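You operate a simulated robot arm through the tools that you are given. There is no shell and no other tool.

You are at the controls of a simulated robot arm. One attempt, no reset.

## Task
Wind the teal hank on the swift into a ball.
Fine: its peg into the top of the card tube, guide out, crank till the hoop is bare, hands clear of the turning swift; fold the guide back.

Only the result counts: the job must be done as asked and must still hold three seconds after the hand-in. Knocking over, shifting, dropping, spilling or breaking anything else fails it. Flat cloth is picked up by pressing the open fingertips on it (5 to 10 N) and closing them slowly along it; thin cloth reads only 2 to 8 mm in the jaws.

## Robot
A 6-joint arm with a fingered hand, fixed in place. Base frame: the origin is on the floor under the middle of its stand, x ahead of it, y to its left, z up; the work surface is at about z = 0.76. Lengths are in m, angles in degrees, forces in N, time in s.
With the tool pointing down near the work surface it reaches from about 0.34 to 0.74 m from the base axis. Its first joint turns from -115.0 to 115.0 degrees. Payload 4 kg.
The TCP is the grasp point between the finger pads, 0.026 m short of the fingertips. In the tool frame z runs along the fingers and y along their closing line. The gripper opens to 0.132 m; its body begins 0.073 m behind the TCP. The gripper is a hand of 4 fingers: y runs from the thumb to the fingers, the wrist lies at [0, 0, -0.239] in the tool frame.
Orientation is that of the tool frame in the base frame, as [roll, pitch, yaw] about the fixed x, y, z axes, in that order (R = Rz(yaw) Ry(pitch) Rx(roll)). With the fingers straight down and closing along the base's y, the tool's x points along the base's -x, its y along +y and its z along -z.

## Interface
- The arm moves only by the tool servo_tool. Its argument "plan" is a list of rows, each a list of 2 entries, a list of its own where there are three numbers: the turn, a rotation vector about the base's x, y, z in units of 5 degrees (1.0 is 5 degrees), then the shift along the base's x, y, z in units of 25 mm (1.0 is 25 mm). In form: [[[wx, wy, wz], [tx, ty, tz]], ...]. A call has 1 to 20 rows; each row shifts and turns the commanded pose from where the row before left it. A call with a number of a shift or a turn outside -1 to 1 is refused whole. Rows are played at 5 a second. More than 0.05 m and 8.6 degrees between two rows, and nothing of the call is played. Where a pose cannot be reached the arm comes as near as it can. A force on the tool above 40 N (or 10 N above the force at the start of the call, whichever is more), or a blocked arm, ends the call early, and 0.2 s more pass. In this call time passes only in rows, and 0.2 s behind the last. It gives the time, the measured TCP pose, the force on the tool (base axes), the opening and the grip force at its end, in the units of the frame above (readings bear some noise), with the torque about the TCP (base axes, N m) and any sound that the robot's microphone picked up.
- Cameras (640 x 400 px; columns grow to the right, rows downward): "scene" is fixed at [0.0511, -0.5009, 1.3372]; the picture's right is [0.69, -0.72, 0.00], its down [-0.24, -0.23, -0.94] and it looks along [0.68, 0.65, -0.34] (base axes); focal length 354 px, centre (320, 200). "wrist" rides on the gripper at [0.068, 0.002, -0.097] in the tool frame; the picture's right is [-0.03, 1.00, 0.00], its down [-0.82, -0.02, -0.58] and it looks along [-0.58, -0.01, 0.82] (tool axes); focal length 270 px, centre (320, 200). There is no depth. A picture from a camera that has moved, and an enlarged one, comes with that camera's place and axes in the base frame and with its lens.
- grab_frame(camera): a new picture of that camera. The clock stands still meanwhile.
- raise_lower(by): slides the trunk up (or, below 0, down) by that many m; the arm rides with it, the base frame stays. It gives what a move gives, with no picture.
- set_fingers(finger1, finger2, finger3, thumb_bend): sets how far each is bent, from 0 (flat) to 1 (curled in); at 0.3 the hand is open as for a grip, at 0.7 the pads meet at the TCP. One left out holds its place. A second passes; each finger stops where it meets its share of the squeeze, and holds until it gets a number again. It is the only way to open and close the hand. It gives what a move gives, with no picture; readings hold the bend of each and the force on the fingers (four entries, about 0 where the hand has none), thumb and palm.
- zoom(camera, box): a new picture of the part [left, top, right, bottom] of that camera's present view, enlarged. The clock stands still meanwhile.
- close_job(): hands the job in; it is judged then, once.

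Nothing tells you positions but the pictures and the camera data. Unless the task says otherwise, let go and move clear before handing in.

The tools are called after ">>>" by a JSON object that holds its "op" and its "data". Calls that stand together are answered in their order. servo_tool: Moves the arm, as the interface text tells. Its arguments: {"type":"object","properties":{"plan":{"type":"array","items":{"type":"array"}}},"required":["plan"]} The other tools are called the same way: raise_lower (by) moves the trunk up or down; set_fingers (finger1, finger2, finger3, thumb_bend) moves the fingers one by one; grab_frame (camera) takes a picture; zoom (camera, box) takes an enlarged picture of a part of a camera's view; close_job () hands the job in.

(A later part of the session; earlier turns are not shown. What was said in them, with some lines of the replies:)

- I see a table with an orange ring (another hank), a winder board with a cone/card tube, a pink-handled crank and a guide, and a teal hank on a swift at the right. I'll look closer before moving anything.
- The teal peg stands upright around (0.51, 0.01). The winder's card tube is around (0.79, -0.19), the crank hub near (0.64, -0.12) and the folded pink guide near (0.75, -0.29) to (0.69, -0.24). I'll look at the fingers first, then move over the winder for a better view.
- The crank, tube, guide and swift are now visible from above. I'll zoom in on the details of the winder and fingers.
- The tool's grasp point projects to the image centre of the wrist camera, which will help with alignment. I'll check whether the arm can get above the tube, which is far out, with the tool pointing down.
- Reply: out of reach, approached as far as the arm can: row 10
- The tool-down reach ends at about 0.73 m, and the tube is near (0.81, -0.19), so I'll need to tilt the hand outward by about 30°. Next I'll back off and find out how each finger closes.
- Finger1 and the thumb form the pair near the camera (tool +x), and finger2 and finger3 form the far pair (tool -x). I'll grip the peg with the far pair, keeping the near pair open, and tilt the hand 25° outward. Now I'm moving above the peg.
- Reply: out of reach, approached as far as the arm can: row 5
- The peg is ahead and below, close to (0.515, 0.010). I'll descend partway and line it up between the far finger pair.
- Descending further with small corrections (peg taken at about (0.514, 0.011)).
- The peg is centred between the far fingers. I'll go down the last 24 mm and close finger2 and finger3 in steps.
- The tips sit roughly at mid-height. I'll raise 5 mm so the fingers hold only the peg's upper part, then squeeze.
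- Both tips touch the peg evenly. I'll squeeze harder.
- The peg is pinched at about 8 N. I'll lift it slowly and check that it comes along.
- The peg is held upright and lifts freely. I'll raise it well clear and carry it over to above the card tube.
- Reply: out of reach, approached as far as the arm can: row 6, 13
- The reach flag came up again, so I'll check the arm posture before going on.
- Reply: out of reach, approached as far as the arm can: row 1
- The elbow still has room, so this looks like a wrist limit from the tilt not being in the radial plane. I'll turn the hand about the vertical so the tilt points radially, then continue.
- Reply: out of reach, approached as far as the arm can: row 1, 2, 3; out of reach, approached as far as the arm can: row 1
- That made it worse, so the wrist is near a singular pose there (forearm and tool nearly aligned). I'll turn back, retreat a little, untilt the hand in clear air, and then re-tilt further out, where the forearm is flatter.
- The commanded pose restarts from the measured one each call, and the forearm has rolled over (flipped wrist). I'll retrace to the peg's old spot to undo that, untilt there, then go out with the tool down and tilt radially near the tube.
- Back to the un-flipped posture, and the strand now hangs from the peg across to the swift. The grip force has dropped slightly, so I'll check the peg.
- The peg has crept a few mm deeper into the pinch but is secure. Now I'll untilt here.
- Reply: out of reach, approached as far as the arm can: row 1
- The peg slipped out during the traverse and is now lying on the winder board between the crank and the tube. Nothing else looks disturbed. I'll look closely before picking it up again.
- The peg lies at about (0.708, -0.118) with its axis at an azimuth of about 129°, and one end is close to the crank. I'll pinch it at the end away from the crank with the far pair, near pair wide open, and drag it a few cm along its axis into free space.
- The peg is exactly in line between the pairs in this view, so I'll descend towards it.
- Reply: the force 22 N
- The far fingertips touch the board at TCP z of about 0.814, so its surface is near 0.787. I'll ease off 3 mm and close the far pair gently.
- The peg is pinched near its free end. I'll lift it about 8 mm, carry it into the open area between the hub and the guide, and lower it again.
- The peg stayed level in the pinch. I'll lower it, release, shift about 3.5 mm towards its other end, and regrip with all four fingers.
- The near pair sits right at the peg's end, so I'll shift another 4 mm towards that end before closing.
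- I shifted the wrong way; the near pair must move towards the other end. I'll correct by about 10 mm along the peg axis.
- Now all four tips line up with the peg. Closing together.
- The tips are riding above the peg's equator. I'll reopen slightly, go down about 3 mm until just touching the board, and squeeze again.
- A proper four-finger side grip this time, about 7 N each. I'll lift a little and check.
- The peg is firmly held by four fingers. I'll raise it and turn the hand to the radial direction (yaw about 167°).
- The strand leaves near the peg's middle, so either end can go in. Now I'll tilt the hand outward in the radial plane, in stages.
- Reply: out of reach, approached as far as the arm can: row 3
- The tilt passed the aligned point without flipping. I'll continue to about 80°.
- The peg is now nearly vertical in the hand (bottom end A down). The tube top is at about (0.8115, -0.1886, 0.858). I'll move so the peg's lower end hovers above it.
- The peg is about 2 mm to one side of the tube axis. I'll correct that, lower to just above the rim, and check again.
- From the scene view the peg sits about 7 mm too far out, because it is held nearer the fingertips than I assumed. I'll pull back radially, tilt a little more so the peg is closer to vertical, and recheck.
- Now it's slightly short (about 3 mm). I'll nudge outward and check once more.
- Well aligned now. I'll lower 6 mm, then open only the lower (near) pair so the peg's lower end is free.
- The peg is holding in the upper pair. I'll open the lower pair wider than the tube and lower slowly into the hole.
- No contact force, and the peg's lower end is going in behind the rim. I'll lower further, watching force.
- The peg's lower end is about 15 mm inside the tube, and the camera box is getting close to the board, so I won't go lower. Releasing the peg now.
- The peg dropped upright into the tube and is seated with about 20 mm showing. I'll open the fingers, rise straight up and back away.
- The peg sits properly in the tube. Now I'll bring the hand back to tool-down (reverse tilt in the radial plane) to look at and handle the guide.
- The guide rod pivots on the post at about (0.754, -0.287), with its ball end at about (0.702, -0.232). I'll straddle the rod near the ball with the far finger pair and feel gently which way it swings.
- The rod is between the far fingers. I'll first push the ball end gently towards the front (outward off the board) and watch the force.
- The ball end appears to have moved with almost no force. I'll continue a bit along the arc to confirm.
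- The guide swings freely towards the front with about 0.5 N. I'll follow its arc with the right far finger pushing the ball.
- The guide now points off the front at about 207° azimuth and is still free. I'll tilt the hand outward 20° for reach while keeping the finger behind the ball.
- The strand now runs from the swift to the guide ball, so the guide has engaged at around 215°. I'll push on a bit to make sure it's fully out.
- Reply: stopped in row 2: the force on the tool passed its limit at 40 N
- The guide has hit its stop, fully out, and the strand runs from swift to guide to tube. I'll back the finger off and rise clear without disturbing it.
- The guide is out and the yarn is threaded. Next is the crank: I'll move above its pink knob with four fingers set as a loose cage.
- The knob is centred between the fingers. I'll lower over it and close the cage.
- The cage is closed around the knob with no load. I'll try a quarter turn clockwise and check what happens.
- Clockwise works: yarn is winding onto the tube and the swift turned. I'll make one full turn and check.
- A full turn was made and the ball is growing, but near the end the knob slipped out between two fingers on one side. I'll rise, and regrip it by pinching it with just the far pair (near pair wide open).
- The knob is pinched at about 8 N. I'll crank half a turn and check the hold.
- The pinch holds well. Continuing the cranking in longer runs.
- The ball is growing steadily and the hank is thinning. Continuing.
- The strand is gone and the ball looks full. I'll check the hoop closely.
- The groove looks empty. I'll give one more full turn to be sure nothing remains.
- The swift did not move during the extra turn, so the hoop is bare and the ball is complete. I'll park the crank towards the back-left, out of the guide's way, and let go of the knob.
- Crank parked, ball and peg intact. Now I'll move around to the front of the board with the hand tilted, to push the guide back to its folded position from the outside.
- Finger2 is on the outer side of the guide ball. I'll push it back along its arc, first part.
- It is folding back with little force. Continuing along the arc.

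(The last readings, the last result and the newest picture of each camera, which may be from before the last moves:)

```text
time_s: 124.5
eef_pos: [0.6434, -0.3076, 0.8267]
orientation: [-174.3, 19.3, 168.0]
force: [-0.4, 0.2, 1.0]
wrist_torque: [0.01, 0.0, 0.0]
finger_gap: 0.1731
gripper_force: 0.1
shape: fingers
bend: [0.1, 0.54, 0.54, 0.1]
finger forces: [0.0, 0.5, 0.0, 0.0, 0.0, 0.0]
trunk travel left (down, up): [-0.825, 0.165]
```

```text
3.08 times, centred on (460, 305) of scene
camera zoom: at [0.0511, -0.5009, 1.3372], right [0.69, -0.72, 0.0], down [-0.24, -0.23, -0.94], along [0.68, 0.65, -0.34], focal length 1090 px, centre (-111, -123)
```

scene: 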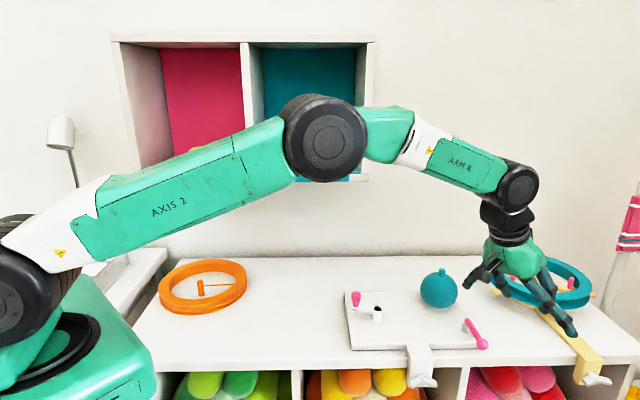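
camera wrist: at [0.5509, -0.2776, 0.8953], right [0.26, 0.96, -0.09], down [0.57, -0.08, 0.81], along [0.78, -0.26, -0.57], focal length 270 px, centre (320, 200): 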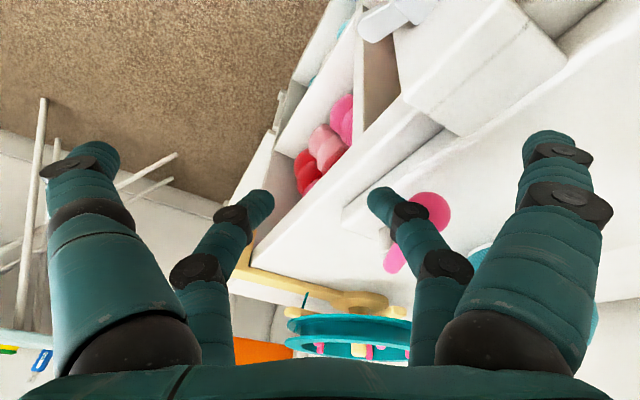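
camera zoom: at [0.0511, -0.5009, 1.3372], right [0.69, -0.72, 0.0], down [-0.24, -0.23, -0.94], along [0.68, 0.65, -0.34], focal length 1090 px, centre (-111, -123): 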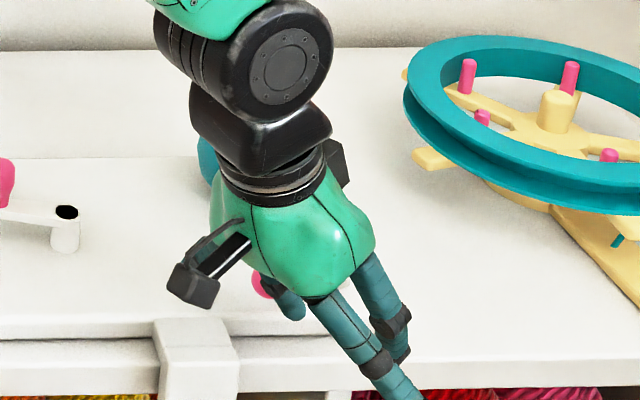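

>>> {"op": "servo_tool", "data": {"plan": [[[0, 0, 0], [0.034, 0.272, 0]], [[0, 0, 0], [0.034, 0.272, 0]], [[0, 0, 0], [0.08, 0.26, 0]], [[0, 0, 0], [0.08, 0.26, 0]]]}}

>>> {"op": "grab_frame", "data": {"camera": "wrist"}}

```text
time_s: 125.5
eef_pos: [0.6499, -0.2817, 0.8271]
orientation: [-174.3, 19.3, 168.0]
force: [-0.1, 0.1, 0.2]
wrist_torque: [0.01, 0.02, 0.05]
finger_gap: 0.1731
gripper_force: 0.3
shape: fingers
bend: [0.1, 0.54, 0.54, 0.1]
finger forces: [0.0, 0.2, 0.1, 0.0, 0.0, 0.0]
trunk travel left (down, up): [-0.825, 0.165]
```

```text
taken
camera wrist: at [0.5566, -0.2512, 0.8955], right [0.26, 0.96, -0.09], down [0.57, -0.08, 0.81], along [0.78, -0.26, -0.57], focal length 270 px, centre (320, 200)
```

wrist: 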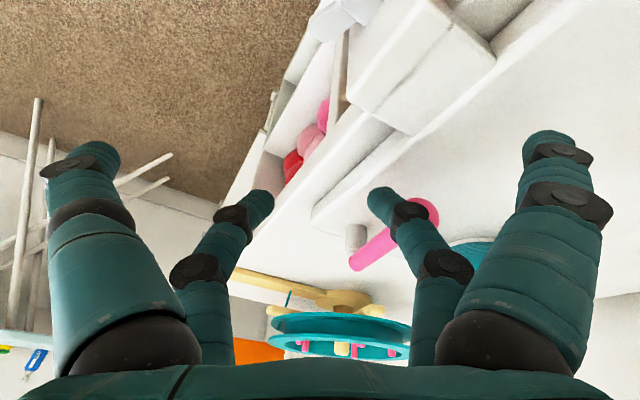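

>>> {"op": "servo_tool", "data": {"plan": [[[0, 0, 0], [0.1, 0.2, 0]], [[0, 0, 0], [0.1, 0.2, 0]]]}}

>>> {"op": "servo_tool", "data": {"plan": [[[0, 0, 0], [0.1, 0.13, 0]]]}}

>>> {"op": "grab_frame", "data": {"camera": "wrist"}}

>>> {"op": "zoom", "data": {"camera": "scene", "box": [380, 240, 540, 370]}}

```text
time_s: 126.1
eef_pos: [0.6545, -0.272, 0.8265]
orientation: [-174.2, 19.3, 168.0]
force: [0.2, -0.4, 0.7]
wrist_torque: [0.01, -0.01, 0.01]
finger_gap: 0.1731
gripper_force: 0.2
shape: fingers
bend: [0.1, 0.54, 0.54, 0.1]
finger forces: [0.0, 0.4, 0.0, 0.1, 0.0, 0.1]
trunk travel left (down, up): [-0.825, 0.165]
```

```text
time_s: 126.5
eef_pos: [0.6571, -0.2689, 0.8261]
orientation: [-174.3, 19.3, 167.9]
force: [-2.3, 0.0, 0.9]
wrist_torque: [0.06, 0.02, 0.04]
finger_gap: 0.1728
gripper_force: 1.5
shape: fingers
bend: [0.1, 0.55, 0.54, 0.1]
finger forces: [0.1, 2.4, 0.1, 0.1, 0.1, 0.1]
trunk travel left (down, up): [-0.825, 0.165]
```

```text
taken
camera wrist: at [0.5637, -0.2381, 0.8954], right [0.26, 0.96, -0.09], down [0.57, -0.09, 0.81], along [0.78, -0.26, -0.57], focal length 270 px, centre (320, 200)
```

wrist: 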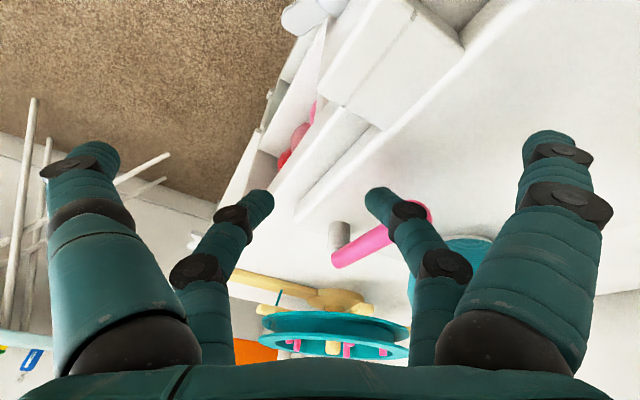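

```text
3.08 times, centred on (460, 305) of scene
camera zoom: at [0.0511, -0.5009, 1.3372], right [0.69, -0.72, 0.0], down [-0.24, -0.23, -0.94], along [0.68, 0.65, -0.34], focal length 1090 px, centre (-111, -123)
```

zoom: 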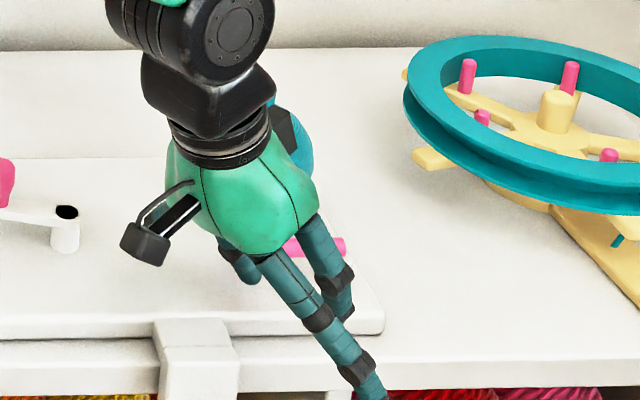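

Finger force is rising, so it's at the folded stop. One tiny extra nudge, then back off and rise.

>>> {"op": "servo_tool", "data": {"plan": [[[0, 0, 0], [0.06, 0.08, 0]]]}}

>>> {"op": "servo_tool", "data": {"plan": [[[0, 0, 0], [-0.2, -0.3, 0]], [[0, 0, 0], [-0.2, -0.4, 0.1]], [[0, 0, 0], [0, -0.1, 0.6]], [[0, 0, 0], [0, 0, 0.9]], [[0, 0, 0], [0, 0, 0.9]], [[0, 0, 0], [0, 0, 0.9]], [[0, 0, 0], [0, 0, 0.9]], [[0, 0, 0], [0, 0, 0.9]]]}}

>>> {"op": "grab_frame", "data": {"camera": "wrist"}}

>>> {"op": "zoom", "data": {"camera": "scene", "box": [340, 230, 620, 390]}}

```text
time_s: 126.9
eef_pos: [0.6579, -0.267, 0.8266]
orientation: [-174.3, 19.3, 168.0]
force: [-6.2, -0.6, 1.6]
wrist_torque: [0.03, 0.04, 0.18]
finger_gap: 0.1729
gripper_force: 2.7
shape: fingers
bend: [0.1, 0.56, 0.54, 0.1]
finger forces: [0.0, 5.8, 0.0, 0.1, 0.0, 0.1]
trunk travel left (down, up): [-0.825, 0.165]
```

```text
time_s: 128.7
eef_pos: [0.6484, -0.2858, 0.9584]
orientation: [-174.3, 19.4, 168.0]
force: [0.2, 0.0, -0.5]
wrist_torque: [0.02, 0.02, 0.0]
finger_gap: 0.1729
gripper_force: 0.1
shape: fingers
bend: [0.1, 0.54, 0.54, 0.1]
finger forces: [0.0, 0.0, 0.0, 0.0, 0.1, 0.0]
trunk travel left (down, up): [-0.825, 0.165]
```

```text
taken
camera wrist: at [0.5555, -0.256, 1.0259], right [0.26, 0.96, -0.09], down [0.57, -0.08, 0.81], along [0.78, -0.26, -0.57], focal length 270 px, centre (320, 200)
```

wrist: 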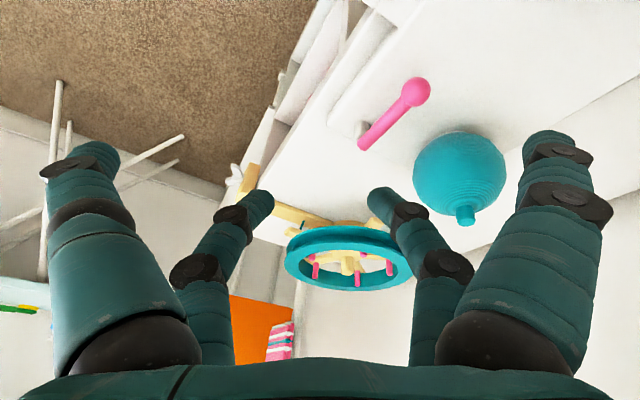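

```text
2.29 times, centred on (480, 310) of scene
camera zoom: at [0.0511, -0.5009, 1.3372], right [0.69, -0.72, 0.0], down [-0.24, -0.23, -0.94], along [0.68, 0.65, -0.34], focal length 810 px, centre (-46, -51)
```

zoom: 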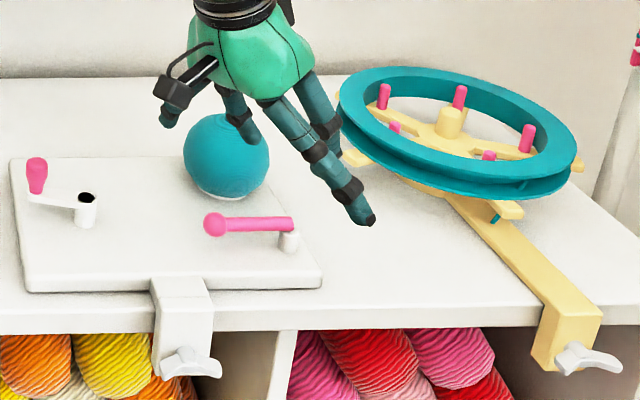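

The guide is folded back. I'll withdraw the hand to near its starting place and inspect everything.

>>> {"op": "servo_tool", "data": {"plan": [[[0.454, 0.891, 0], [-0.8, 0.4, 0.5]], [[0.454, 0.891, 0], [-0.8, 0.6, 0.5]], [[0.454, 0.891, 0], [-0.8, 0.8, 0.5]], [[0.454, 0.891, 0], [-0.8, 0.9, 0.5]], [[0, 0, 0], [-0.8, 0.9, 0.5]], [[0, 0, 0], [-0.8, 0.9, 0.5]], [[0, 0, 0], [-0.8, 0.9, 0.5]], [[0, 0, 0], [-0.4, 0.9, 0.5]], [[0, 0, 0], [0, 0.9, 0.5]], [[0, 0, 0], [0, 0.9, 0.5]], [[0, 0, 0], [0, 0.9, 0.5]], [[0, 0, 0], [0, 0.9, 0.5]]]}}

>>> {"op": "set_fingers", "data": {"finger1": 0.3, "finger2": 0.3, "finger3": 0.3, "thumb_bend": 0.3}}

>>> {"op": "grab_frame", "data": {"camera": "scene"}}

>>> {"op": "zoom", "data": {"camera": "scene", "box": [415, 290, 495, 350]}}

>>> {"op": "zoom", "data": {"camera": "scene", "box": [340, 240, 620, 390]}}

```text
time_s: 131.3
eef_pos: [0.4991, -0.0374, 1.1092]
orientation: [-179.4, -0.1, 167.1]
force: [-0.8, -0.6, 0.2]
wrist_torque: [-0.04, 0.01, 0.03]
finger_gap: 0.1731
gripper_force: 0.1
shape: fingers
bend: [0.1, 0.54, 0.54, 0.1]
finger forces: [0.0, 0.0, 0.1, 0.0, 0.0, 0.0]
trunk travel left (down, up): [-0.825, 0.165]
```

```text
time_s: 132.3
eef_pos: [0.4976, -0.0369, 1.1086]
orientation: [-179.4, -0.1, 167.1]
force: [1.1, -0.1, 0.5]
wrist_torque: [0.02, -0.02, 0.01]
finger_gap: 0.1336
gripper_force: 0.0
shape: fingers
bend: [0.3, 0.3, 0.3, 0.3]
finger forces: [0.1, 0.0, 0.0, 0.0, 0.1, 0.0]
trunk travel left (down, up): [-0.825, 0.165]
```

```text
taken
```

scene: 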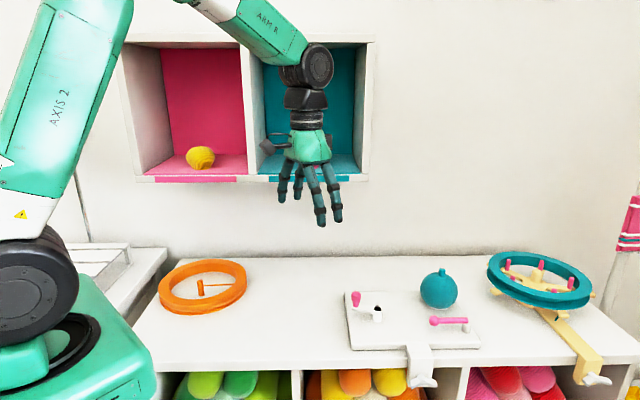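

```text
6.67 times, centred on (455, 320) of scene
camera zoom: at [0.0511, -0.5009, 1.3372], right [0.69, -0.72, 0.0], down [-0.24, -0.23, -0.94], along [0.68, 0.65, -0.34], focal length 2361 px, centre (-580, -600)
```

zoom: 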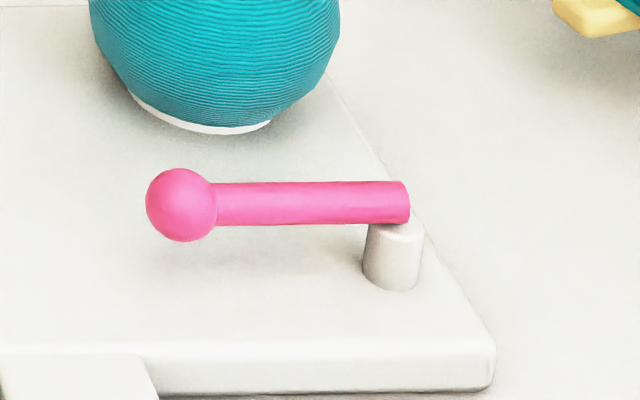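

```text
2.29 times, centred on (480, 315) of scene
camera zoom: at [0.0511, -0.5009, 1.3372], right [0.69, -0.72, 0.0], down [-0.24, -0.23, -0.94], along [0.68, 0.65, -0.34], focal length 810 px, centre (-46, -63)
```

zoom: 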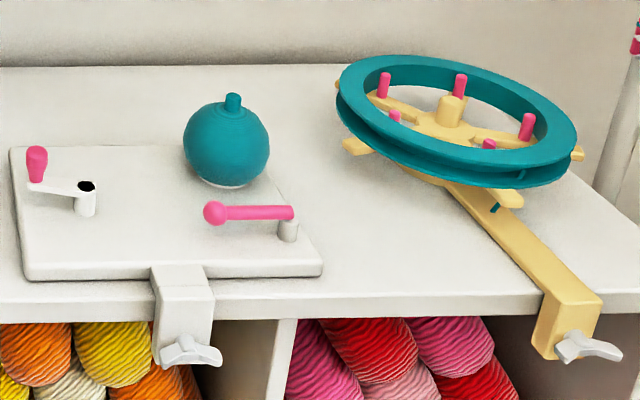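

The guide matches its original folded position exactly. One last look at the hoop and ball from the wrist camera before handing in.

>>> {"op": "grab_frame", "data": {"camera": "wrist"}}

>>> {"op": "zoom", "data": {"camera": "scene", "box": [480, 240, 600, 340]}}

>>> {"op": "zoom", "data": {"camera": "scene", "box": [140, 240, 260, 330]}}

```text
taken
camera wrist: at [0.4311, -0.0208, 1.2044], right [0.25, 0.97, -0.01], down [0.79, -0.2, 0.58], along [0.56, -0.15, -0.82], focal length 270 px, centre (320, 200)
```

wrist: 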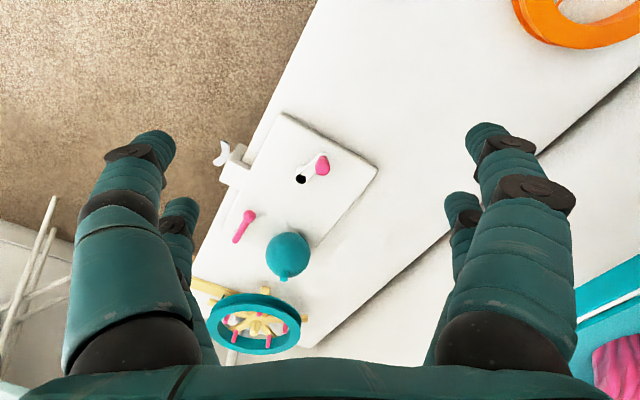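

```text
4.00 times, centred on (540, 290) of scene
camera zoom: at [0.0511, -0.5009, 1.3372], right [0.69, -0.72, 0.0], down [-0.24, -0.23, -0.94], along [0.68, 0.65, -0.34], focal length 1417 px, centre (-560, -160)
```

zoom: 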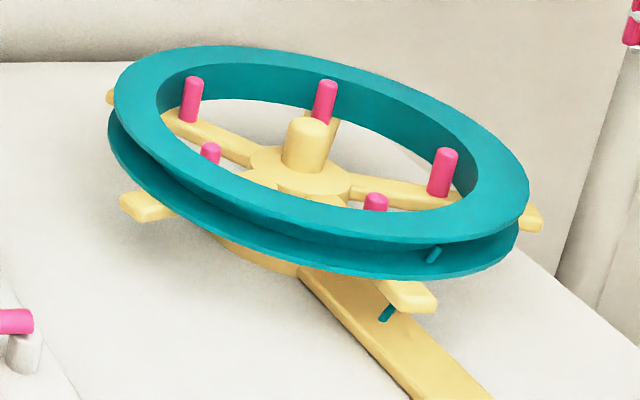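

```text
4.44 times, centred on (200, 285) of scene
camera zoom: at [0.0511, -0.5009, 1.3372], right [0.69, -0.72, 0.0], down [-0.24, -0.23, -0.94], along [0.68, 0.65, -0.34], focal length 1574 px, centre (853, -178)
```

zoom: 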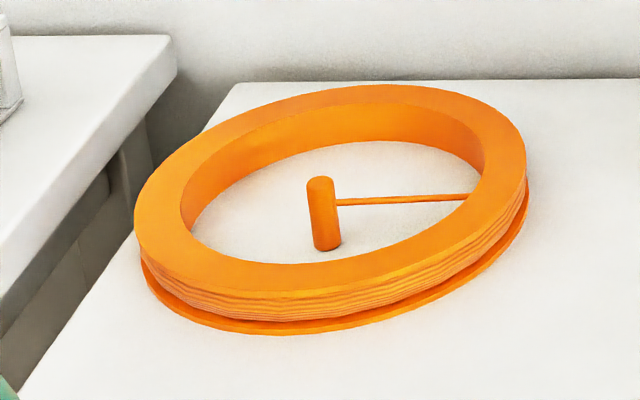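

The teal hoop's groove is empty (the untouched orange one still shows its yarn). The ball is on the tube with the peg in its top, the guide is folded back, and the hand is clear. Handing in.

>>> {"op": "close_job", "data": {}}

```text
The job is handed in.
```

The teal hank is wound into a ball on the card tube and I've handed the job in; I haven't seen a verdict.

- **Peg:** it is seated upright in the top of the tube. It slipped out of the fingers on the first carry and landed on the winder board. I picked it up again and saw nothing else disturbed.
- **Peg orientation:** it may have gone in upside down, because I had to regrip it. The strand leaves near its middle, so I took either end to be fine.
- **Guide:** it was swung out to its stop before winding. It is now back at its folded stop, matching where it started.
- **Winding:** I cranked clockwise until the strand ran out. One further full turn did not move the swift, and its hoop shows an empty groove.
- **Short stub at the hoop:** a bit of teal is still drawn under the rim. It was there before winding and did not change, so I took it as leftover strand, not yarn still on the hoop.
- **Clearance:** the hand stayed clear of the swift while it turned, and it ended back near its starting place. The crank is parked at a different angle from where it began.
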